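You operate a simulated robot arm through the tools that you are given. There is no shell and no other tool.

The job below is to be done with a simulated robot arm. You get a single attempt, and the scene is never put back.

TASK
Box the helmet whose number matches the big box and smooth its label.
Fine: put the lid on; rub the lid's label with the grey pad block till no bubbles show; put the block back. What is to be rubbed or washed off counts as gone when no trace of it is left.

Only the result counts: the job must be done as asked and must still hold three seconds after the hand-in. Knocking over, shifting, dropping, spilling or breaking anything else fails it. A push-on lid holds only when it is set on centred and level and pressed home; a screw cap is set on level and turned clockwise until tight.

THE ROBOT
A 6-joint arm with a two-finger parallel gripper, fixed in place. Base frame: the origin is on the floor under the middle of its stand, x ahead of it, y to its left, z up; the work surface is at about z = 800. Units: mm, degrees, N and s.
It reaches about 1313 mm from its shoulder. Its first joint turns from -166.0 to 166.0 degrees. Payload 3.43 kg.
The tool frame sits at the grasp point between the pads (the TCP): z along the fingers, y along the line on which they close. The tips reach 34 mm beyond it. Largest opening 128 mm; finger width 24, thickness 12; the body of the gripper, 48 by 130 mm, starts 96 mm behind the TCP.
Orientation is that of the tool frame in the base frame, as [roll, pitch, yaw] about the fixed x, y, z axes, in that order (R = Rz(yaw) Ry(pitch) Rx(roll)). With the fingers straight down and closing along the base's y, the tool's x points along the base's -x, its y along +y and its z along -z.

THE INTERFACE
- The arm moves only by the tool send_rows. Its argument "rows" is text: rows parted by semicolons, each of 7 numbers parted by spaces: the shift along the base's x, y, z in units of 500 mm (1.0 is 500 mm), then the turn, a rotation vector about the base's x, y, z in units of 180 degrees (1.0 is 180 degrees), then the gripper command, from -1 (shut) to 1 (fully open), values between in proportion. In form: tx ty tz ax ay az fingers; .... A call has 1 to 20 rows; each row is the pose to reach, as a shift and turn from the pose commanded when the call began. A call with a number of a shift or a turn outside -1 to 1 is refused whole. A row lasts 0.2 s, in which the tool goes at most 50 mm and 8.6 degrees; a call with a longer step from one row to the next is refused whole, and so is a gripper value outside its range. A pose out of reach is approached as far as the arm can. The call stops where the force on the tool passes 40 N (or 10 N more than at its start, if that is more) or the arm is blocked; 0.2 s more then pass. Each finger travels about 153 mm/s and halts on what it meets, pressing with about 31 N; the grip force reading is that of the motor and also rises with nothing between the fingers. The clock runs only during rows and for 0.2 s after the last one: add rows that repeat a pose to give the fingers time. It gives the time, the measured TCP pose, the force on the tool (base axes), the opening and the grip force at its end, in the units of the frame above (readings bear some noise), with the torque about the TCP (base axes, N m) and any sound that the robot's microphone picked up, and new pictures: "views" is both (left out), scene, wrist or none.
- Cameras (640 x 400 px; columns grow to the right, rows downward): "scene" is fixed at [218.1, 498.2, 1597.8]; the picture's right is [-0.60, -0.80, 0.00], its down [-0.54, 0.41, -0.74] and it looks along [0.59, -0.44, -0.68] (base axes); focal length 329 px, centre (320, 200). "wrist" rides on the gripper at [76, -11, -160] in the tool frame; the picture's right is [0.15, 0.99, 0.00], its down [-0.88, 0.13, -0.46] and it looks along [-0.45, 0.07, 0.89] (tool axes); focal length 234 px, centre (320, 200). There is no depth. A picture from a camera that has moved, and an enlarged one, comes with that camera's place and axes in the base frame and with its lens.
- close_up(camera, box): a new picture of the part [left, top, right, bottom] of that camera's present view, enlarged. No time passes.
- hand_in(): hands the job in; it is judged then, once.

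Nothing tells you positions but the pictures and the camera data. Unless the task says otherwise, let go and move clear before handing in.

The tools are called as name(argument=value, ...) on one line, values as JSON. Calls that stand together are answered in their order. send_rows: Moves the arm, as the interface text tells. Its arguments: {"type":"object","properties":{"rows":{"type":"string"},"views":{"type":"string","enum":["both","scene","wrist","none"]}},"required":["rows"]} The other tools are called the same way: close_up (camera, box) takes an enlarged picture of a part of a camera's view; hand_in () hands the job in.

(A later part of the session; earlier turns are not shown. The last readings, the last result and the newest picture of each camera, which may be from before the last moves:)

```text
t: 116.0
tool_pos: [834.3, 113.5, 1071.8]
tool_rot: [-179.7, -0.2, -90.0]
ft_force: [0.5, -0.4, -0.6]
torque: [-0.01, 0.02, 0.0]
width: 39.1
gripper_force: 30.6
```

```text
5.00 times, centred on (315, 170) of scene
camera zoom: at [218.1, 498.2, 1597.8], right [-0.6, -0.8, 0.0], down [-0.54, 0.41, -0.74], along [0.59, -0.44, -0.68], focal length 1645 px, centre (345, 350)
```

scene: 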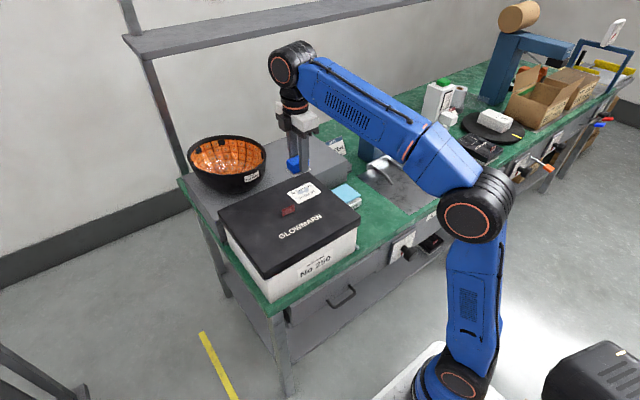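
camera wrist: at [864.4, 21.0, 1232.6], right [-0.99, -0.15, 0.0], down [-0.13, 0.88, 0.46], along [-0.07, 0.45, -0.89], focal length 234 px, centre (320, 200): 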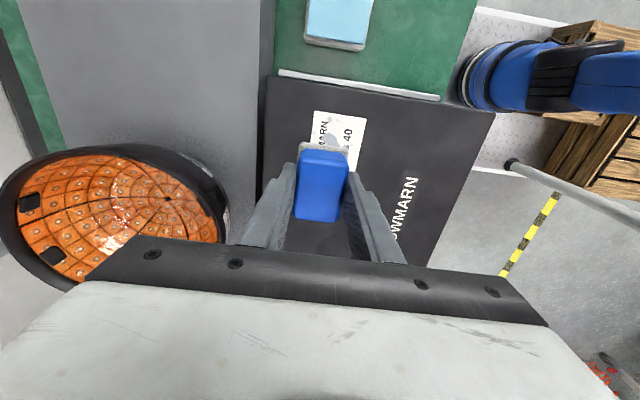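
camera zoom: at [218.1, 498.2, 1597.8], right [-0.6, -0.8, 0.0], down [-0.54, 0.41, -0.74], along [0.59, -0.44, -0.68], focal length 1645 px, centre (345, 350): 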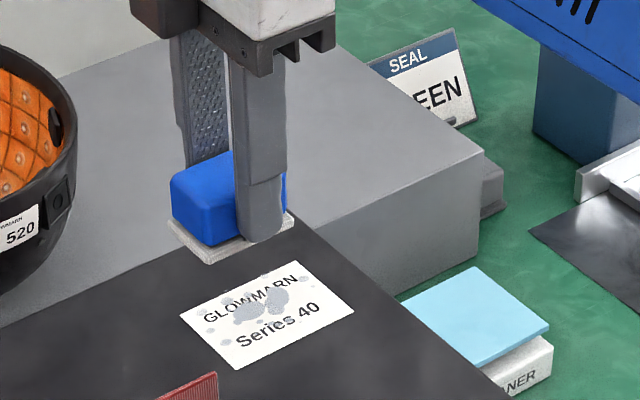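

No change yet, so it probably needs much more sustained rubbing under pressure. I'll go back into contact and do many faster strokes.

send_rows(rows="0 -0.01 -0.05 0 0 0 -1; 0 -0.03 -0.1 0 0 0 -1; 0 -0.04 -0.14 0 0 0 -1; 0 -0.04 -0.15 0 0 0 -1; 0 -0.04 -0.152 0 0 0 -1; 0 -0.04 -0.152 0 0 0 -1", views="none")

send_rows(rows="0 0 -0.001 0 0 0 -1; 0 0 -0.001 0 0 0 -1", views="none")

send_rows(rows="0 0 -0.001 0 0 0 -1; 0 0 -0.001 0 0 0 -1", views="none")

```text
t: 117.4
tool_pos: [835.3, 94.2, 998.2]
tool_rot: [-179.7, -0.1, -90.0]
ft_force: [4.0, 2.0, 15.1]
torque: [0.09, 0.14, -0.01]
width: 39.2
gripper_force: 30.7
```

```text
t: 118.0
tool_pos: [834.6, 94.8, 995.5]
tool_rot: [-179.8, -0.1, -89.9]
ft_force: [4.5, -0.1, 22.4]
torque: [-0.01, -0.01, -0.02]
width: 39.2
gripper_force: 30.8
```

```text
t: 118.6
tool_pos: [834.1, 95.4, 996.2]
tool_rot: [-179.8, -0.1, -89.9]
ft_force: [4.9, -0.7, 20.5]
torque: [-0.04, 0.02, -0.02]
width: 38.9
gripper_force: 31.0
```

The force saturates at about 22 N as the block slides up toward the fingertips, which will end up bearing on the pad. Now I'll run many faster strokes in contact.

send_rows(rows="0 0.015 0 0 0 0 -1; 0 0.036 0 0 0 0 -1; 0 0.015 0 0 0 0 -1; 0 -0.01 0 0 0 0 -1; 0 -0.036 0 0 0 0 -1; 0 -0.015 0 0 0 0 -1; 0 0.01 0 0 0 0 -1; 0 0.036 0 0 0 0 -1; 0 0.015 0 0 0 0 -1; 0 -0.01 0 0 0 0 -1; 0 -0.036 0 0 0 0 -1; 0 -0.015 0 0 0 0 -1; 0 0.01 0 0 0 0 -1; 0 0.036 0 0 0 0 -1; 0 0.01 0 0 0 0 -1; 0 -0.01 0 0 0 0 -1; 0 -0.036 0 0 0 0 -1; 0 -0.015 0 0 0 0 -1; 0 0 0 0 0 0 -1; 0 0 0 0 0 0 -1", views="none")

close_up(camera="scene", box=[280, 170, 342, 210])

```text
t: 122.8
tool_pos: [834.9, 94.1, 996.2]
tool_rot: [-179.9, -0.1, -90.0]
ft_force: [0.0, -1.6, 1.7]
torque: [-0.05, 0.02, 0.02]
width: 39.2
gripper_force: 30.5
```

```text
10.00 times, centred on (311, 190) of scene
camera zoom: at [218.1, 498.2, 1597.8], right [-0.6, -0.8, 0.0], down [-0.54, 0.41, -0.74], along [0.59, -0.44, -0.68], focal length 3290 px, centre (410, 300)
```

zoom: 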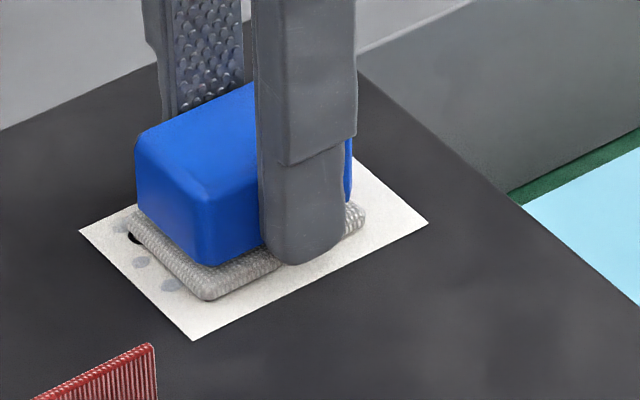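

The force has decayed to 2 N from more creep. I'll push down in small steps until the fingertips bear firmly on the pad.

send_rows(rows="0 0 -0.001 0 0 0 -1; 0 0 -0.002 0 0 0 -1; 0 0 -0.002 0 0 0 -1", views="none")

send_rows(rows="0 0 -0.001 0 0 0 -1; 0 0 -0.002 0 0 0 -1; 0 0 -0.002 0 0 0 -1", views="none")

close_up(camera="scene", box=[280, 170, 342, 210])

```text
t: 123.6
tool_pos: [836.8, 92.8, 996.3]
tool_rot: [-179.8, -0.1, -89.9]
ft_force: [-1.3, 2.7, 9.0]
torque: [0.07, 0.17, -0.03]
width: 38.8
gripper_force: 30.7
```

```text
t: 124.4
tool_pos: [835.3, 93.8, 995.8]
tool_rot: [-179.7, -0.2, -90.0]
ft_force: [4.6, 0.3, 25.4]
torque: [-0.02, 0.05, -0.02]
width: 39.1
gripper_force: 31.2
```

```text
10.00 times, centred on (311, 190) of scene
camera zoom: at [218.1, 498.2, 1597.8], right [-0.6, -0.8, 0.0], down [-0.54, 0.41, -0.74], along [0.59, -0.44, -0.68], focal length 3290 px, centre (410, 300)
```

zoom: 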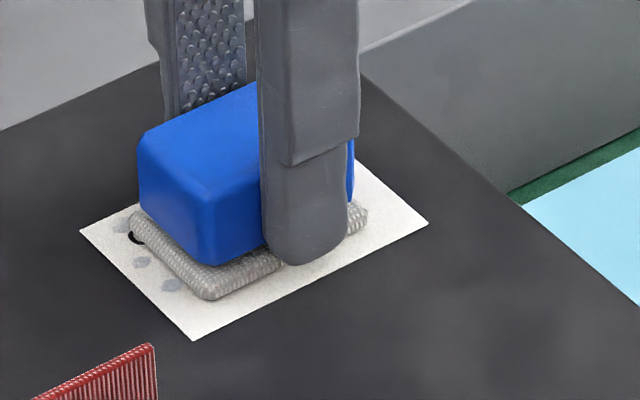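

send_rows(rows="0 0 -0.001 0 0 0 -1; 0 0 -0.002 0 0 0 -1; 0 0 -0.002 0 0 0 -1", views="none")

```text
t: 125.0
tool_pos: [835.9, 95.2, 995.7]
tool_rot: [-179.6, 0.0, -90.0]
ft_force: [-0.4, -1.5, 9.0]
torque: [-0.01, 0.25, 0.0]
width: 39.1
gripper_force: 31.0
stopped in row 2: the force on the tool passed its limit at 41 N (the readings are from after the stop); the commanded pose is now the measured one
```

The fingertips now bear on the pad, so pressure will hold. I'll rub with long strokes at about 10 N.

send_rows(rows="0 0.015 0 0 0 0 -1; 0 0.036 0 0 0 0 -1; 0 0.015 0 0 0 0 -1; 0 -0.01 0 0 0 0 -1; 0 -0.036 0 0 0 0 -1; 0 -0.015 0 0 0 0 -1; 0 0.01 0 0 0 0 -1; 0 0.036 0 0 0 0 -1; 0 0.015 0 0 0 0 -1; 0 -0.01 0 0 0 0 -1; 0 -0.036 0 0 0 0 -1; 0 -0.015 0 0 0 0 -1; 0 0 0 0 0 0 -1", views="none")

close_up(camera="scene", box=[280, 170, 342, 210])

```text
t: 127.8
tool_pos: [835.2, 92.3, 995.3]
tool_rot: [-179.5, -0.1, -90.1]
ft_force: [0.0, -8.8, 24.7]
torque: [-0.33, 0.25, 0.09]
width: 38.9
gripper_force: 31.5
```

```text
10.00 times, centred on (311, 190) of scene
camera zoom: at [218.1, 498.2, 1597.8], right [-0.6, -0.8, 0.0], down [-0.54, 0.41, -0.74], along [0.59, -0.44, -0.68], focal length 3290 px, centre (410, 300)
```

zoom: 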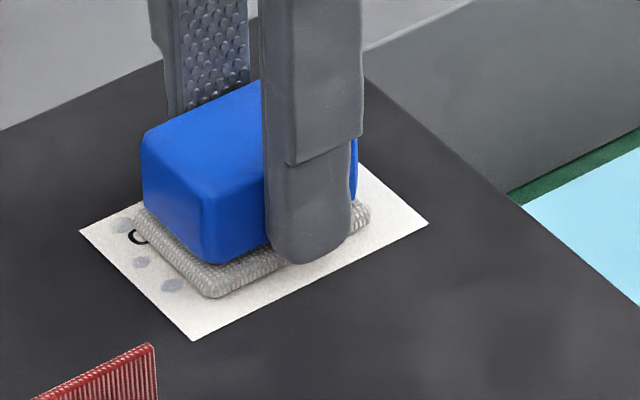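

The bubbles are unaffected although pressure and motion are good, so I may have the wrong tool. There's a small grey block beside the shelf that I should look at closely.

close_up(camera="scene", box=[325, 140, 375, 180])

close_up(camera="scene", box=[325, 175, 385, 215])

close_up(camera="wrist", box=[0, 0, 640, 400])

```text
10.00 times, centred on (350, 160) of scene
camera zoom: at [218.1, 498.2, 1597.8], right [-0.6, -0.8, 0.0], down [-0.54, 0.41, -0.74], along [0.59, -0.44, -0.68], focal length 3290 px, centre (20, 600)
```

zoom: 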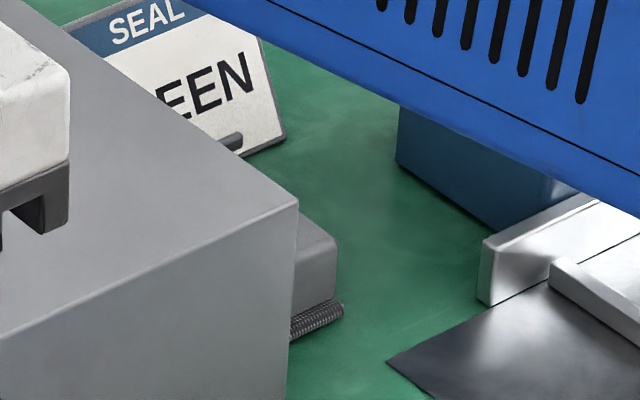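

```text
10.00 times, centred on (355, 195) of scene
camera zoom: at [218.1, 498.2, 1597.8], right [-0.6, -0.8, 0.0], down [-0.54, 0.41, -0.74], along [0.59, -0.44, -0.68], focal length 3290 px, centre (-30, 250)
```

zoom: 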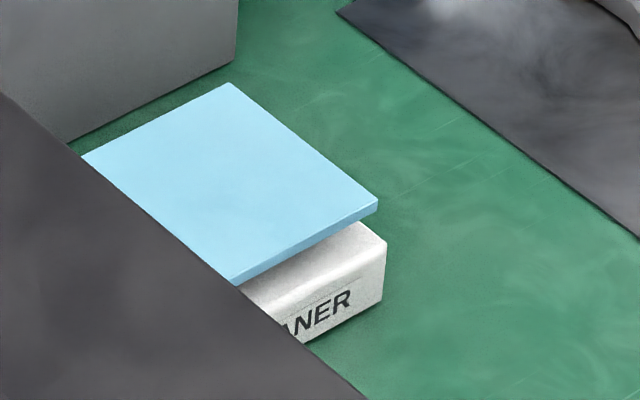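

```text
1.00 times, centred on (320, 200) of wrist (not enlarged: the box is as wide or as high as the picture)
camera zoom: at [845.1, 15.5, 1155.0], right [-0.99, -0.15, -0.01], down [-0.13, 0.88, 0.45], along [-0.06, 0.45, -0.89], focal length 234 px, centre (320, 200)
```

zoom: 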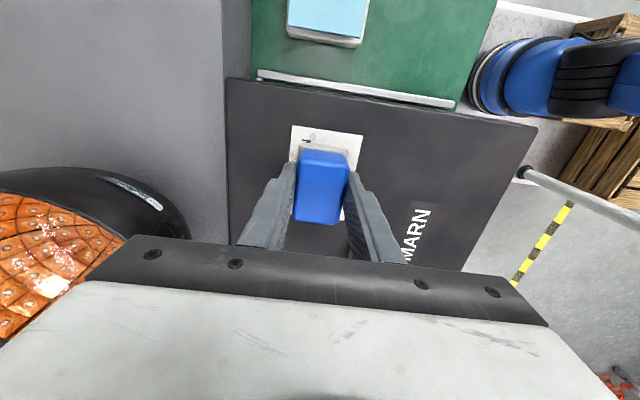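

That's it: a grey block with a textured pad stands beside the shelf, so the blue block was the wrong tool. I must put the blue one back exactly where it was. First I'll check how it now sits in the fingers.

close_up(camera="wrist", box=[220, 60, 420, 260])

send_rows(rows="0 0 0.01 0 0 0 -1; 0 0 0.05 0 0 0 -1; 0 0 0.1 0 0 0 -1; 0 0 0.1 0 0 0 -1", views="both")

close_up(camera="wrist", box=[220, 60, 420, 260])

close_up(camera="scene", box=[280, 150, 342, 190])

```text
2.00 times, centred on (320, 160) of wrist
camera zoom: at [845.1, 15.5, 1155.0], right [-0.99, -0.15, -0.01], down [-0.13, 0.88, 0.45], along [-0.06, 0.45, -0.89], focal length 468 px, centre (320, 280)
```

zoom: 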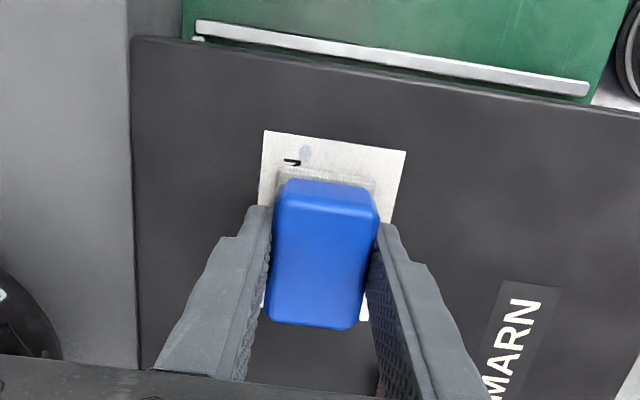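

```text
t: 128.8
tool_pos: [836.7, 95.4, 1043.3]
tool_rot: [-179.9, -0.1, -90.0]
ft_force: [0.2, -0.2, -1.3]
torque: [0.0, 0.01, 0.01]
width: 39.2
gripper_force: 31.0
camera wrist: at [845.4, 18.1, 1203.0], right [-0.99, -0.15, -0.01], down [-0.13, 0.88, 0.45], along [-0.06, 0.45, -0.89], focal length 234 px, centre (320, 200)
```

scene: 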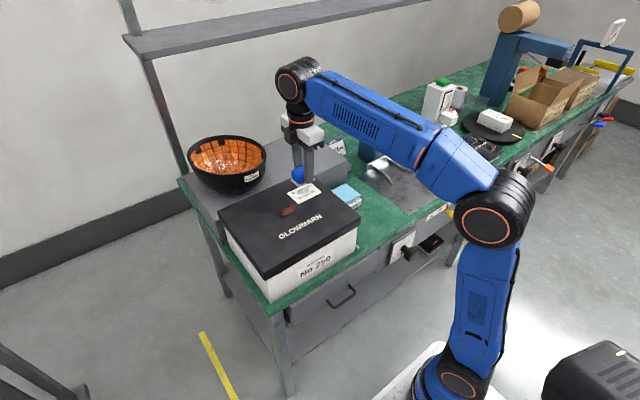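
wrist: 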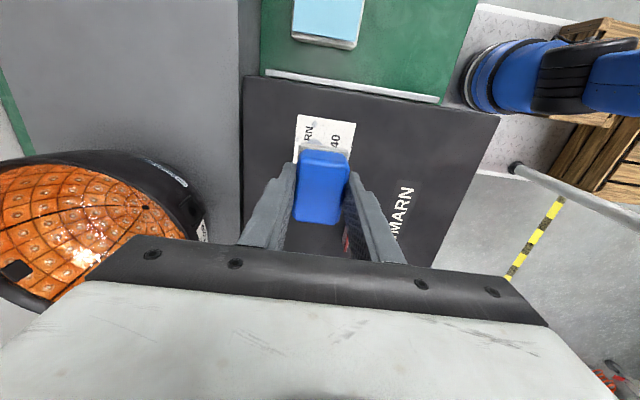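

```text
2.00 times, centred on (320, 160) of wrist
camera zoom: at [845.4, 18.1, 1203.0], right [-0.99, -0.15, -0.01], down [-0.13, 0.88, 0.45], along [-0.06, 0.45, -0.89], focal length 468 px, centre (320, 280)
```

zoom: 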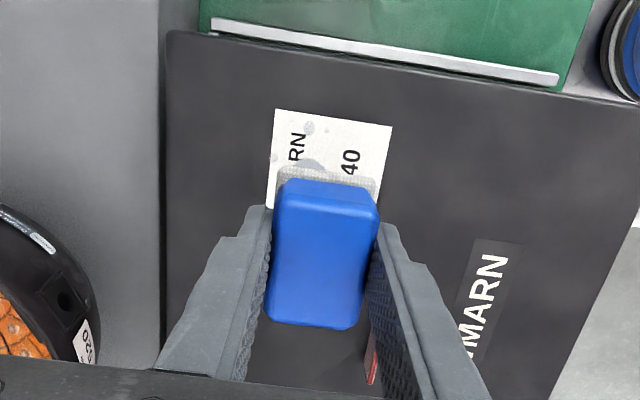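

```text
10.00 times, centred on (311, 170) of scene
camera zoom: at [218.1, 498.2, 1597.8], right [-0.6, -0.8, 0.0], down [-0.54, 0.41, -0.74], along [0.59, -0.44, -0.68], focal length 3290 px, centre (410, 500)
```

zoom: 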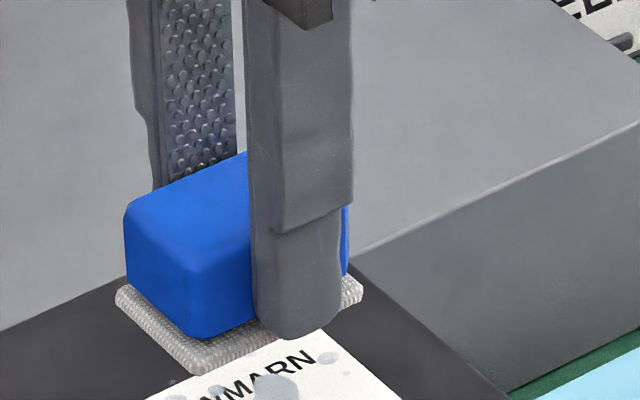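

The block only slid up about 5.5 mm in the fingers, not sideways. I'll carry it back above its original spot (TCP was about 720.4, −87.7).

send_rows(rows="-0.03 -0.05 0 0 0 0 -1; -0.07 -0.11 0 0 0 0 -1; -0.11 -0.17 0 0 0 0 -1; -0.15 -0.235 0 0 0 0 -1; -0.19 -0.3 0 0 0 0 -1; -0.225 -0.355 0 0 0 0 -1; -0.2326 -0.366 0 0 0 0 -1; -0.2326 -0.366 -0.08 0 0 0 -1; -0.2326 -0.366 -0.16 0 0 0 -1; -0.2326 -0.366 -0.24 0 0 0 -1; -0.2326 -0.366 -0.32 0 0 0 -1; -0.2326 -0.366 -0.36 0 0 0 -1; -0.2326 -0.366 -0.36 0 0 0 -1", views="both")

send_rows(rows="0 0 0 0 0 0 -1", views="none")

send_rows(rows="0 0 0 0 0 0 -1", views="none")

send_rows(rows="0 0 0 0 0 0 -1", views="none")

send_rows(rows="0 0 0 0 0 0 -1", views="none")

```text
t: 131.6
tool_pos: [718.3, -89.2, 865.5]
tool_rot: [-179.7, -0.1, -90.0]
ft_force: [0.1, 0.4, -0.8]
torque: [0.04, 0.0, 0.01]
width: 39.1
gripper_force: 30.8
camera wrist: at [728.4, -166.2, 1024.9], right [-0.99, -0.15, -0.01], down [-0.13, 0.88, 0.45], along [-0.06, 0.45, -0.89], focal length 234 px, centre (320, 200)
```

scene: 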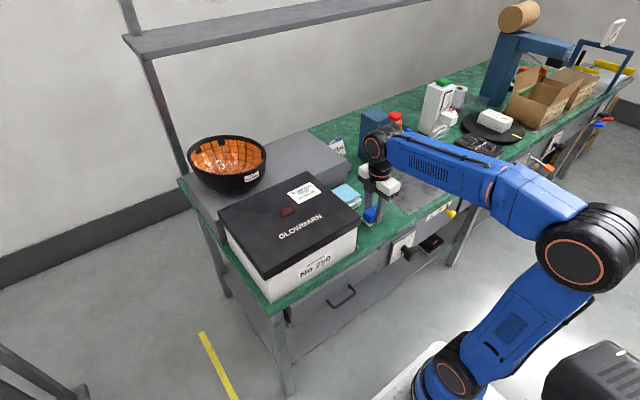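
wrist: 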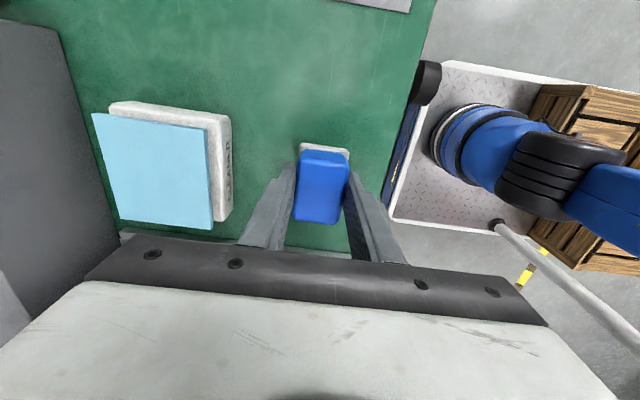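

```text
t: 132.0
tool_pos: [719.3, -88.4, 866.0]
tool_rot: [-179.7, -0.1, -90.1]
ft_force: [-0.3, -0.2, -0.5]
torque: [0.0, 0.05, 0.03]
width: 39.1
gripper_force: 31.2
```

```text
t: 132.4
tool_pos: [717.9, -90.5, 865.4]
tool_rot: [-179.7, -0.1, -89.9]
ft_force: [-0.1, 0.1, -0.4]
torque: [-0.02, 0.03, 0.0]
width: 38.9
gripper_force: 31.0
```

```text
t: 132.8
tool_pos: [719.4, -89.6, 865.6]
tool_rot: [-179.7, -0.1, -90.0]
ft_force: [0.4, 0.5, -1.6]
torque: [0.01, 0.0, 0.02]
width: 39.2
gripper_force: 31.4
```

```text
t: 133.2
tool_pos: [718.6, -89.2, 865.1]
tool_rot: [-179.8, 0.0, -90.0]
ft_force: [0.0, -0.5, -0.8]
torque: [0.0, -0.01, 0.04]
width: 39.1
gripper_force: 31.0
```

Averaging readings, I'm about 1.5 mm and 0.9 mm off the original spot. I'll correct that, square the tool and lower toward the table.

send_rows(rows="0.0028 0.0018 -0.01 0 0.0017 0 -1; 0.0028 0.0018 -0.025 0 0.0017 0 -1; 0.0028 0.0018 -0.038 0 0.0017 0 -1; 0.0028 0.0018 -0.04 0 0.0017 0 -1; 0.0028 0.0018 -0.04 0 0.0017 0 -1", views="none")

close_up(camera="scene", box=[345, 195, 395, 240])

close_up(camera="wrist", box=[220, 80, 420, 260])

```text
t: 134.4
tool_pos: [720.6, -87.8, 844.0]
tool_rot: [180.0, -0.2, -90.0]
ft_force: [-0.5, 0.7, -1.0]
torque: [0.0, 0.02, -0.03]
width: 38.8
gripper_force: 31.0
```

```text
8.89 times, centred on (370, 218) of scene
camera zoom: at [218.1, 498.2, 1597.8], right [-0.6, -0.8, 0.0], down [-0.54, 0.41, -0.74], along [0.59, -0.44, -0.68], focal length 2924 px, centre (-124, 44)
```

zoom: 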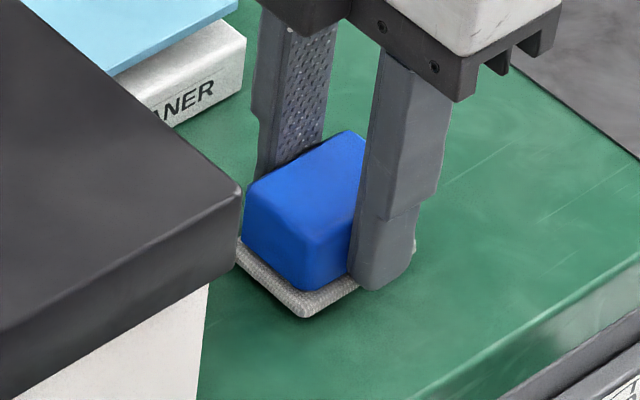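

```text
2.22 times, centred on (320, 170) of wrist
camera zoom: at [731.5, -164.6, 1004.0], right [-0.99, -0.15, 0.0], down [-0.13, 0.88, 0.45], along [-0.07, 0.45, -0.89], focal length 520 px, centre (320, 267)
```

zoom: 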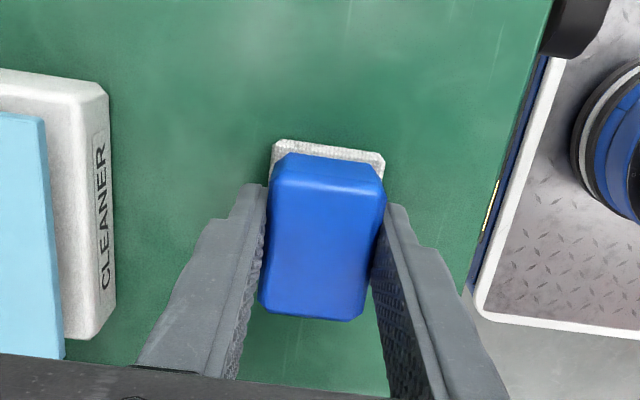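

The block is about 2–3 mm above the table and lines up with its original outline. Creeping down to contact.

send_rows(rows="0 0 -0.002 0 0 0 -1; 0 0 -0.003 0 0 0 -1; 0 0 -0.003 0 0 0 -1", views="none")

send_rows(rows="0 0 -0.001 0 0 0 -1; 0 0 -0.001 0 0 0 -1", views="none")

```text
t: 135.2
tool_pos: [719.6, -88.3, 843.1]
tool_rot: [-180.0, -0.2, -90.0]
ft_force: [0.4, -0.6, -0.3]
torque: [0.03, 0.02, -0.01]
width: 39.2
gripper_force: 30.5
```

```text
t: 135.8
tool_pos: [721.0, -88.7, 842.6]
tool_rot: [180.0, 0.0, -90.0]
ft_force: [-0.1, 0.5, -0.5]
torque: [-0.02, -0.01, -0.01]
width: 39.1
gripper_force: 30.3
```

send_rows(rows="0 0 -0.001 0 0 0 -1; 0 0 -0.001 0 0 0 -1", views="none")

send_rows(rows="0 0 -0.001 0 0 0 -1; 0 0 -0.001 0 0 0 -1", views="none")

send_rows(rows="0 0 -0.001 0 0 0 -1; 0 0 -0.001 0 0 0 -1", views="none")

```text
t: 136.4
tool_pos: [720.7, -88.2, 842.2]
tool_rot: [-180.0, -0.1, -90.1]
ft_force: [1.0, 0.3, -1.0]
torque: [0.01, 0.02, 0.0]
width: 39.0
gripper_force: 31.1
```

```text
t: 137.0
tool_pos: [720.5, -87.4, 842.0]
tool_rot: [-179.9, -0.2, -90.0]
ft_force: [0.2, -2.9, 4.9]
torque: [-0.06, 0.04, 0.02]
width: 38.7
gripper_force: 30.9
```

```text
t: 137.6
tool_pos: [720.4, -88.4, 841.7]
tool_rot: [-179.8, -0.2, -90.0]
ft_force: [2.7, -3.8, 6.4]
torque: [-0.15, -0.01, 0.01]
width: 38.9
gripper_force: 30.8
```

The block is on the table at its original place. Releasing it slowly.

send_rows(rows="0 0 0.0005 0 0 0 -0.37; 0 0 0.0005 0 0 0 -0.3; 0 0 0.0005 0 0 0 -0.15; 0 0 0.0005 0 0 0 0; 0 0 0.0005 0 0 0 0", views="none")

close_up(camera="scene", box=[345, 195, 395, 240])

send_rows(rows="0 0 0.04 0 0 0 0; 0 0 0.1 0 0 0 0; 0 0 0.18 0 0 0 0; 0 0 0.26 0 0 0 0; 0 0 0.34 0 0 0 0; 0 0 0.42 0 0 0 0; 0 0 0.42 0 0 0 0", views="both")

close_up(camera="scene", box=[345, 195, 395, 240])

```text
t: 138.8
tool_pos: [721.6, -88.6, 842.3]
tool_rot: [179.9, -0.1, -90.0]
ft_force: [0.6, 0.9, 0.1]
torque: [0.02, 0.0, 0.0]
width: 63.8
gripper_force: 0.0
```

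```text
8.89 times, centred on (370, 218) of scene
camera zoom: at [218.1, 498.2, 1597.8], right [-0.6, -0.8, 0.0], down [-0.54, 0.41, -0.74], along [0.59, -0.44, -0.68], focal length 2924 px, centre (-124, 44)
```

zoom: 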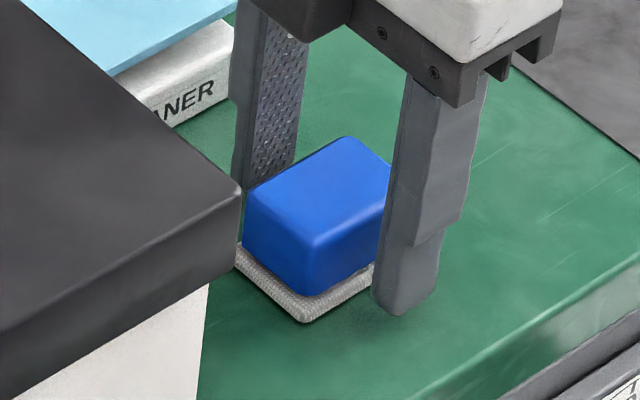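

```text
t: 140.4
tool_pos: [718.3, -88.4, 1051.5]
tool_rot: [-180.0, -0.1, -90.0]
ft_force: [0.2, -0.1, -0.2]
torque: [0.0, 0.03, -0.01]
width: 64.3
gripper_force: 0.0
camera wrist: at [730.0, -164.7, 1210.3], right [-0.99, -0.15, 0.0], down [-0.13, 0.88, 0.45], along [-0.07, 0.45, -0.89], focal length 234 px, centre (320, 200)
```

scene: 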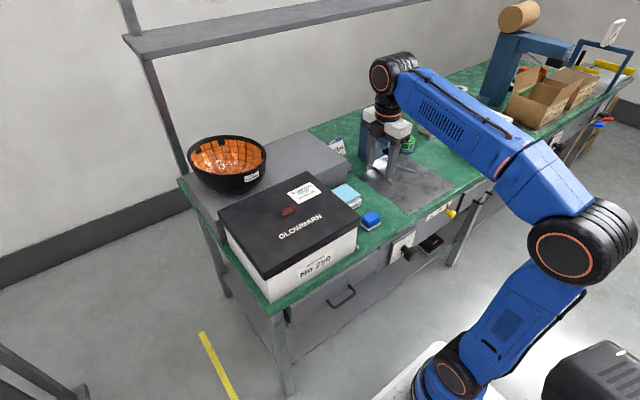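
wrist: 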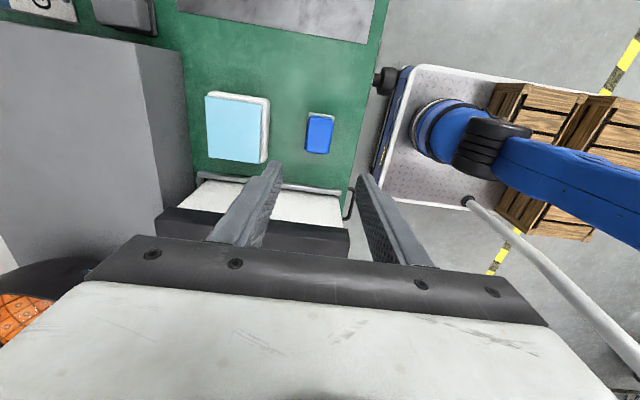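

```text
8.89 times, centred on (370, 218) of scene
camera zoom: at [218.1, 498.2, 1597.8], right [-0.6, -0.8, 0.0], down [-0.54, 0.41, -0.74], along [0.59, -0.44, -0.68], focal length 2924 px, centre (-124, 44)
```

zoom: 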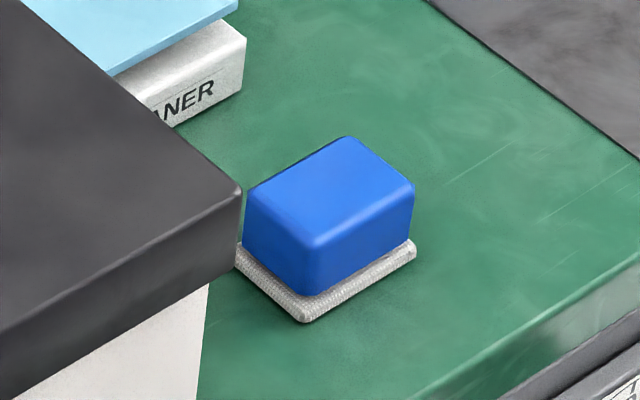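

The blue block is back within about half a millimetre of its original outline. The grey pad block is beside the shelf near (996, −205), long side along x, about 14 mm from the shelf and near the tall press. To keep the camera side away from the press, I'll turn the tool by −180° first.

send_rows(rows="0 0 0 0 0 -0.045 0; 0 0 0 0 0 -0.09 0; 0 0 0 0 0 -0.135 0; 0 0 0 0 0 -0.18 0; 0 0 0 0 0 -0.225 0; 0 0 0 0 0 -0.27 0; 0 0 0 0 0 -0.315 0; 0 0 0 0 0 -0.36 0; 0 0 0 0 0 -0.405 0; 0 0 0 0 0 -0.45 0; 0 0 0 0 0 -0.5 0; 0 0 0 0 0 -0.5 0", views="none")

send_rows(rows="0 0 0 0 0 -0.045 0; 0 0 0 0 0 -0.09 0; 0 0 0 0 0 -0.135 0; 0 0 0 0 0 -0.18 0; 0 0 0 0 0 -0.225 0; 0 0 0 0 0 -0.27 0; 0 0 0 0 0 -0.315 0; 0 0 0 0 0 -0.36 0; 0 0 0 0 0 -0.405 0; 0 0 0 0 0 -0.45 0; 0 0 0 0 0 -0.5 0; 0 0 0 0 0 -0.5 0", views="both")

```text
refused: row 11 steps farther than a row can; nothing moved
```

```text
refused: row 11 steps farther than a row can; nothing moved
```

A step was slightly too large; nothing moved. Resending with smaller steps.

send_rows(rows="0 0 0 0 0 -0.0455 0; 0 0 0 0 0 -0.091 0; 0 0 0 0 0 -0.1365 0; 0 0 0 0 0 -0.182 0; 0 0 0 0 0 -0.2275 0; 0 0 0 0 0 -0.273 0; 0 0 0 0 0 -0.3185 0; 0 0 0 0 0 -0.364 0; 0 0 0 0 0 -0.4095 0; 0 0 0 0 0 -0.455 0; 0 0 0 0 0 -0.5 0; 0 0 0 0 0 -0.5 0", views="none")

send_rows(rows="0 0 0 0 0 -0.0455 0; 0 0 0 0 0 -0.091 0; 0 0 0 0 0 -0.1365 0; 0 0 0 0 0 -0.182 0; 0 0 0 0 0 -0.2275 0; 0 0 0 0 0 -0.273 0; 0 0 0 0 0 -0.3185 0; 0 0 0 0 0 -0.364 0; 0 0 0 0 0 -0.4095 0; 0 0 0 0 0 -0.455 0; 0 0 0 0 0 -0.5 0; 0 0 0 0 0 -0.5 0", views="both")

```text
t: 143.0
tool_pos: [720.7, -87.7, 1050.5]
tool_rot: [-179.9, -0.1, 180.0]
ft_force: [-0.4, -0.5, 0.6]
torque: [0.0, -0.01, -0.02]
width: 64.2
gripper_force: 0.0
```

```text
t: 145.6
tool_pos: [721.8, -88.1, 1051.6]
tool_rot: [-180.0, -0.2, 89.8]
ft_force: [0.6, 0.2, -1.0]
torque: [0.0, 0.01, 0.01]
width: 64.3
gripper_force: 0.1
camera wrist: at [709.8, -13.8, 1211.0], right [0.99, 0.15, 0.0], down [0.13, -0.88, 0.45], along [0.07, -0.45, -0.89], focal length 234 px, centre (320, 200)
```

scene: 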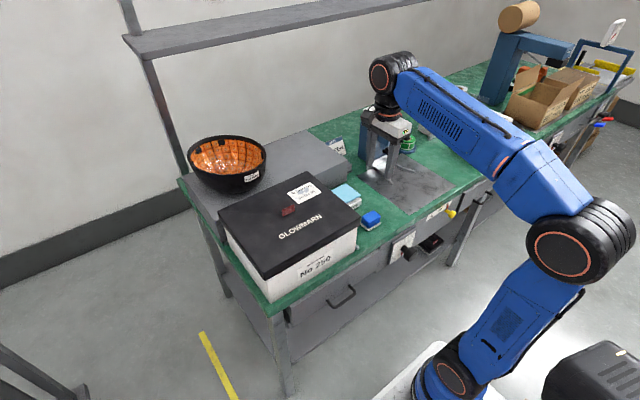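
wrist: 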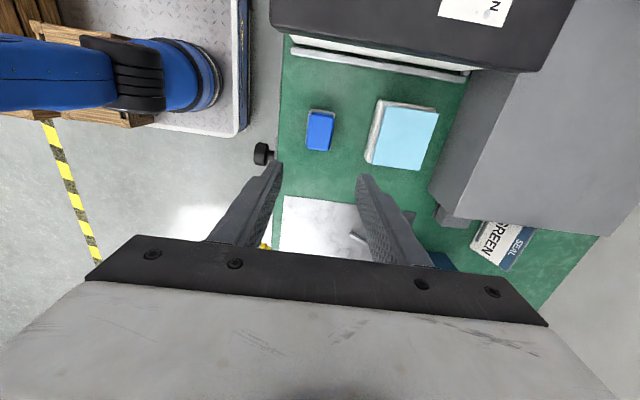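

The turn worked. Now I'll move over the grey block by the shelf.

send_rows(rows="0.06 -0.02 0 0 0 0 0; 0.13 -0.05 0 0 0 0 0; 0.2 -0.08 0 0 0 0 0; 0.27 -0.11 0 0 0 0 0; 0.34 -0.14 0 0 0 0 0; 0.41 -0.17 0 0 0 0 0; 0.48 -0.19 0 0 0 0 0; 0.54 -0.2 0 0 0 0 0.1; 0.54 -0.2 0 0 0 0 0.2; 0.54 -0.2 0 0 0 0 0.2", views="both")

close_up(camera="wrist", box=[220, 80, 420, 260])

close_up(camera="scene", box=[315, 80, 415, 180])

```text
t: 147.8
tool_pos: [991.3, -188.5, 1050.8]
tool_rot: [180.0, -0.2, 90.1]
ft_force: [-0.3, -0.6, -0.6]
torque: [-0.03, 0.01, 0.01]
width: 76.6
gripper_force: 0.1
camera wrist: at [979.5, -113.8, 1210.9], right [0.99, 0.15, 0.0], down [0.13, -0.88, 0.45], along [0.07, -0.45, -0.89], focal length 234 px, centre (320, 200)
```

scene: 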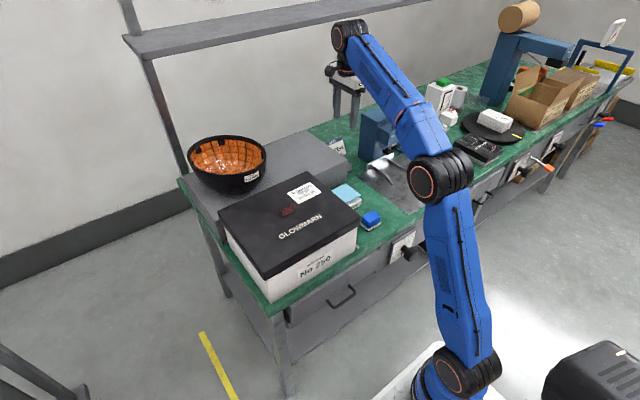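
wrist: 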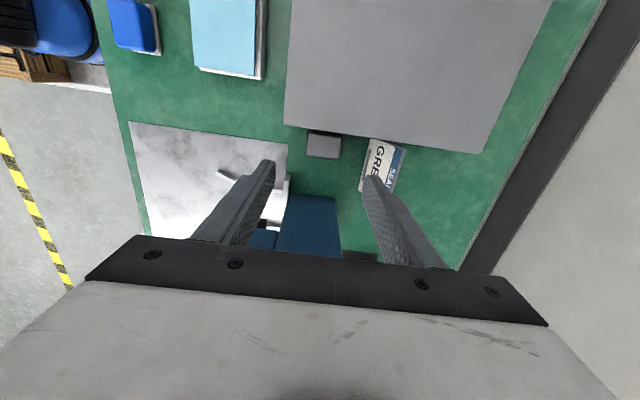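

```text
2.22 times, centred on (320, 170) of wrist
camera zoom: at [979.5, -113.8, 1210.9], right [0.99, 0.15, 0.0], down [0.13, -0.88, 0.45], along [0.07, -0.45, -0.89], focal length 520 px, centre (320, 267)
```

zoom: 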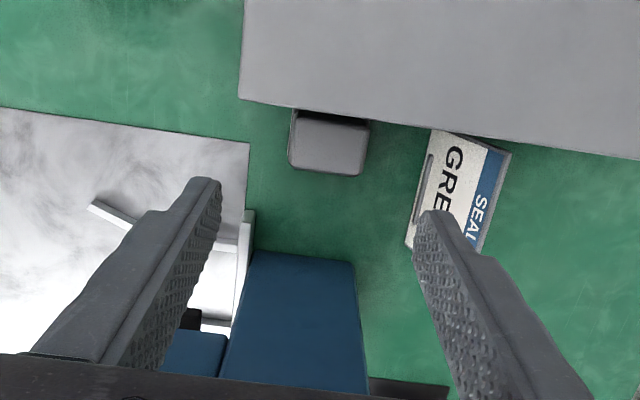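

```text
4.00 times, centred on (365, 130) of scene
camera zoom: at [218.1, 498.2, 1597.8], right [-0.6, -0.8, 0.0], down [-0.54, 0.41, -0.74], along [0.59, -0.44, -0.68], focal length 1316 px, centre (140, 480)
```

zoom: 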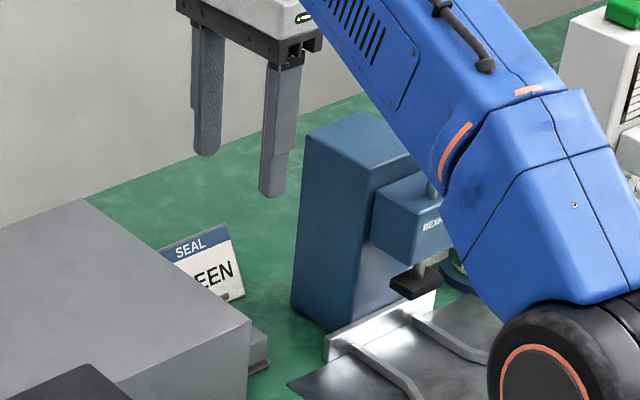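

The grey block is clear in view, centred near (1000, −205), about 53×37 mm on top. There's room for the fingers at its x ends, with the sign at x≥1070 and the press at y≤−305. I'll descend over it.

send_rows(rows="0.008 -0.016 -0.06 0 0 0 0.15; 0.0168 -0.0322 -0.14 0 0 0 0.12; 0.0168 -0.0322 -0.22 0 0 0 0.1; 0.0168 -0.0322 -0.29 0 0 0 0.1; 0.0168 -0.0322 -0.29 0 0 0 0.1", views="both")

close_up(camera="wrist", box=[220, 80, 420, 260])

close_up(camera="scene", box=[315, 80, 415, 180])

```text
t: 149.0
tool_pos: [999.4, -201.1, 905.2]
tool_rot: [-180.0, -0.2, 89.9]
ft_force: [0.3, 0.2, 0.8]
torque: [-0.02, -0.02, 0.02]
width: 70.1
gripper_force: 0.0
camera wrist: at [987.1, -127.5, 1065.5], right [0.99, 0.15, 0.0], down [0.13, -0.88, 0.45], along [0.07, -0.45, -0.89], focal length 234 px, centre (320, 200)
```

scene: 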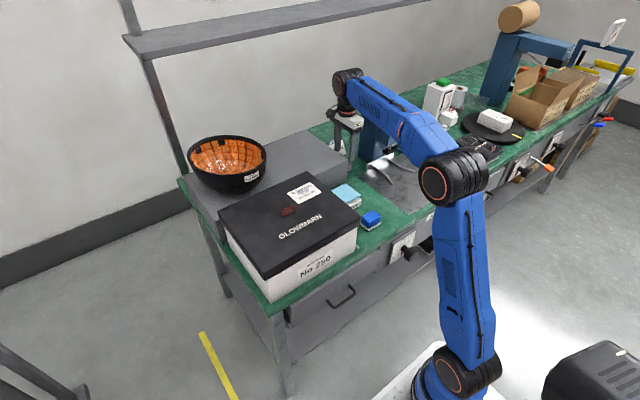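
wrist: 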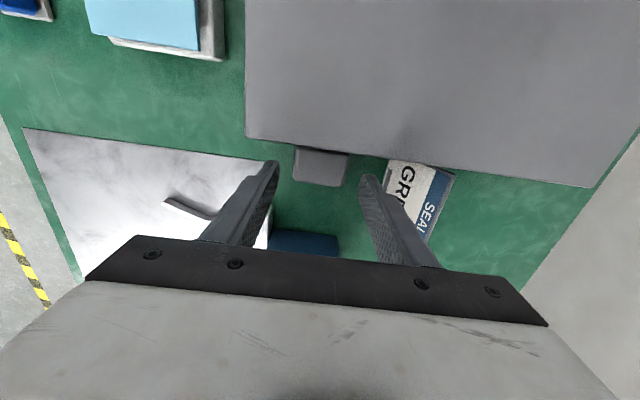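

```text
2.22 times, centred on (320, 170) of wrist
camera zoom: at [987.1, -127.5, 1065.5], right [0.99, 0.15, 0.0], down [0.13, -0.88, 0.45], along [0.07, -0.45, -0.89], focal length 520 px, centre (320, 267)
```

zoom: 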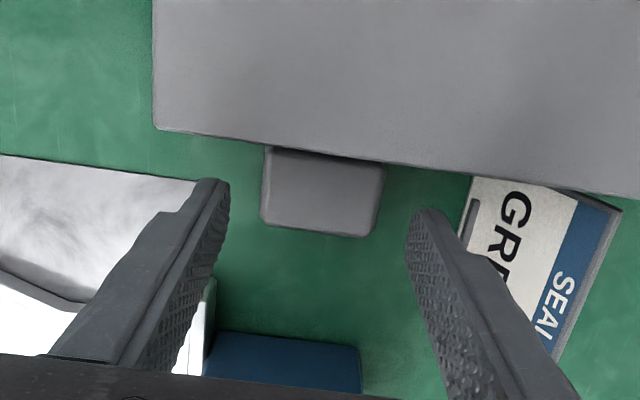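

```text
4.00 times, centred on (365, 130) of scene
camera zoom: at [218.1, 498.2, 1597.8], right [-0.6, -0.8, 0.0], down [-0.54, 0.41, -0.74], along [0.59, -0.44, -0.68], focal length 1316 px, centre (140, 480)
```

zoom: 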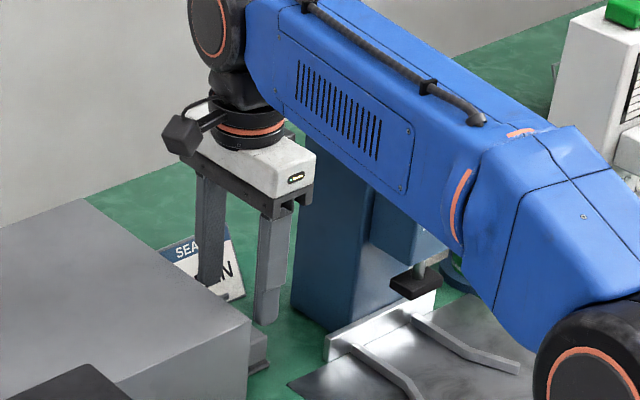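

The block is well centred between the fingers, with the camera arm safely over the shelf. Descending further.

send_rows(rows="0.002 -0.001 -0.04 0 0 0 0.1; 0.002 -0.001 -0.08 0 0 0 0.1; 0.002 -0.001 -0.1 0 0 0 0.1; 0.002 -0.001 -0.114 0 0 0 0.1; 0.002 -0.001 -0.114 0 0 0 0.1", views="both")

close_up(camera="wrist", box=[220, 80, 420, 260])

close_up(camera="scene", box=[325, 130, 375, 180])

```text
t: 150.2
tool_pos: [1000.5, -203.4, 848.8]
tool_rot: [180.0, -0.1, 90.1]
ft_force: [-0.5, 0.0, 0.2]
torque: [0.01, 0.01, -0.03]
width: 70.2
gripper_force: 0.0
camera wrist: at [989.3, -129.6, 1008.2], right [0.99, 0.15, 0.0], down [0.13, -0.88, 0.45], along [0.07, -0.45, -0.89], focal length 234 px, centre (320, 200)
```

scene: 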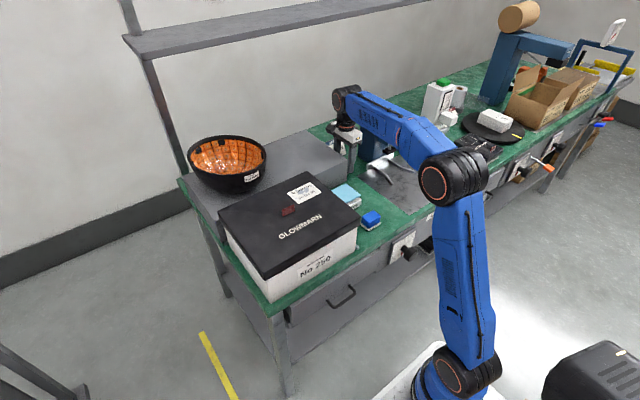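
wrist: 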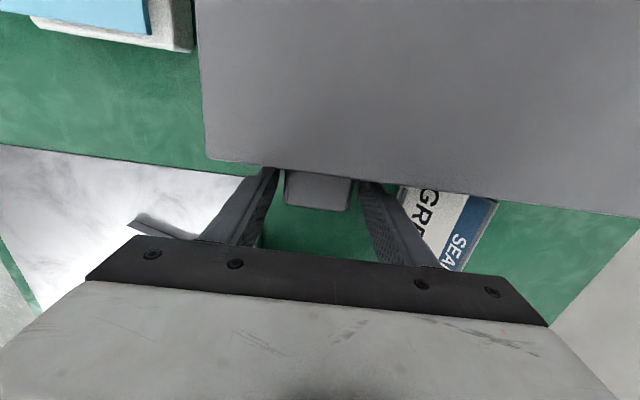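

```text
2.22 times, centred on (320, 170) of wrist
camera zoom: at [989.3, -129.6, 1008.2], right [0.99, 0.15, 0.0], down [0.13, -0.88, 0.45], along [0.07, -0.45, -0.89], focal length 520 px, centre (320, 267)
```

zoom: 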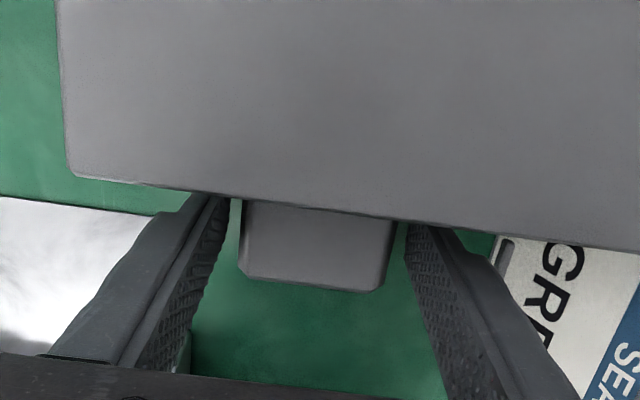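

```text
8.00 times, centred on (350, 155) of scene
camera zoom: at [218.1, 498.2, 1597.8], right [-0.6, -0.8, 0.0], down [-0.54, 0.41, -0.74], along [0.59, -0.44, -0.68], focal length 2632 px, centre (80, 560)
```

zoom: 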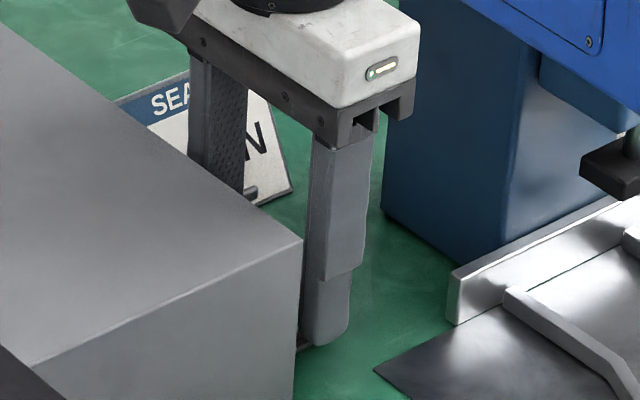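

The fingers straddle the block with a few mm to spare. A final 5 mm down, then close.

send_rows(rows="0 0 -0.005 0 0 0 0.1; 0 0 -0.01 0 0 0 0.1; 0 0 -0.01 0 0 0 0.1; 0 0 -0.01 0 0 0 0; 0 0 -0.01 0 0 0 -0.1; 0 0 -0.01 0 0 0 -0.4; 0 0 -0.01 0 0 0 -1; 0 0 -0.01 0 0 0 -1", views="both")

close_up(camera="wrist", box=[220, 80, 420, 260])

```text
t: 152.0
tool_pos: [1000.0, -204.5, 843.9]
tool_rot: [-180.0, -0.1, 90.0]
ft_force: [0.8, 0.4, 0.3]
torque: [-0.03, -0.04, -0.02]
width: 55.1
gripper_force: 30.9
camera wrist: at [989.0, -130.0, 1003.2], right [0.99, 0.15, 0.0], down [0.13, -0.88, 0.45], along [0.07, -0.45, -0.89], focal length 234 px, centre (320, 200)
```

scene: 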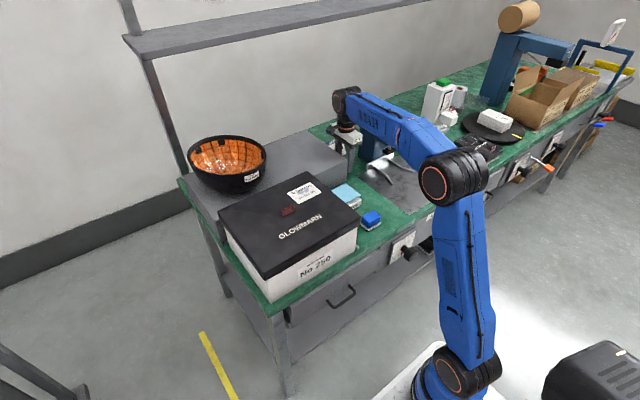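
wrist: 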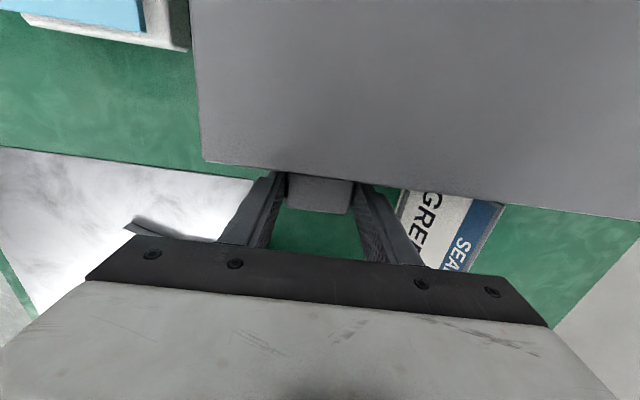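

```text
2.22 times, centred on (320, 170) of wrist
camera zoom: at [989.0, -130.0, 1003.2], right [0.99, 0.15, 0.0], down [0.13, -0.88, 0.45], along [0.07, -0.45, -0.89], focal length 520 px, centre (320, 267)
```

zoom: 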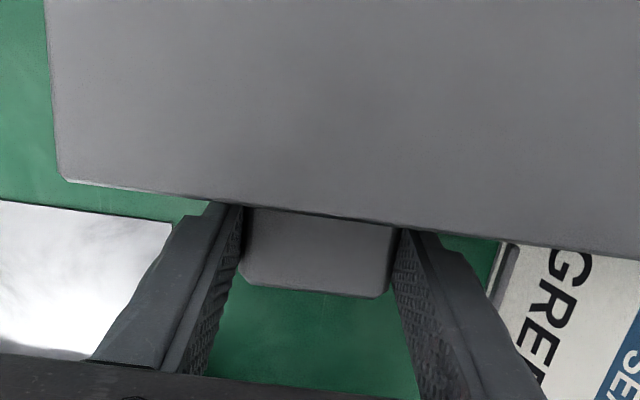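

Gripped (55 mm). I'll take a few readings to record the exact original pose for returning it later.

send_rows(rows="0 0 0 0 0 0 -1", views="none")

send_rows(rows="0 0 0 0 0 0 -1", views="none")

send_rows(rows="0 0 0 0 0 0 -1", views="none")

send_rows(rows="0 0 0 0 0 0 -1", views="none")

send_rows(rows="0 0 0 0 0 0 -1", views="none")

```text
t: 152.4
tool_pos: [1001.3, -204.5, 844.4]
tool_rot: [179.9, 0.0, 90.1]
ft_force: [1.0, 0.8, 0.1]
torque: [0.0, -0.02, 0.02]
width: 55.3
gripper_force: 30.9
```

```text
t: 152.8
tool_pos: [1000.6, -203.7, 844.5]
tool_rot: [-179.9, -0.1, 90.0]
ft_force: [0.2, 0.2, 0.2]
torque: [0.01, -0.02, 0.02]
width: 55.0
gripper_force: 31.0
```

```text
t: 153.2
tool_pos: [1001.1, -203.8, 844.0]
tool_rot: [-180.0, -0.2, 89.9]
ft_force: [0.2, 0.7, 1.0]
torque: [0.01, -0.04, -0.04]
width: 54.9
gripper_force: 31.2
```

```text
t: 153.6
tool_pos: [1000.4, -205.6, 844.2]
tool_rot: [179.9, -0.1, 89.9]
ft_force: [-0.7, 0.6, 1.0]
torque: [0.03, -0.05, 0.0]
width: 55.2
gripper_force: 30.8
```

```text
t: 154.0
tool_pos: [1000.6, -204.7, 843.8]
tool_rot: [180.0, -0.1, 90.0]
ft_force: [0.0, 0.9, 0.6]
torque: [0.0, -0.03, -0.01]
width: 54.9
gripper_force: 30.6
```

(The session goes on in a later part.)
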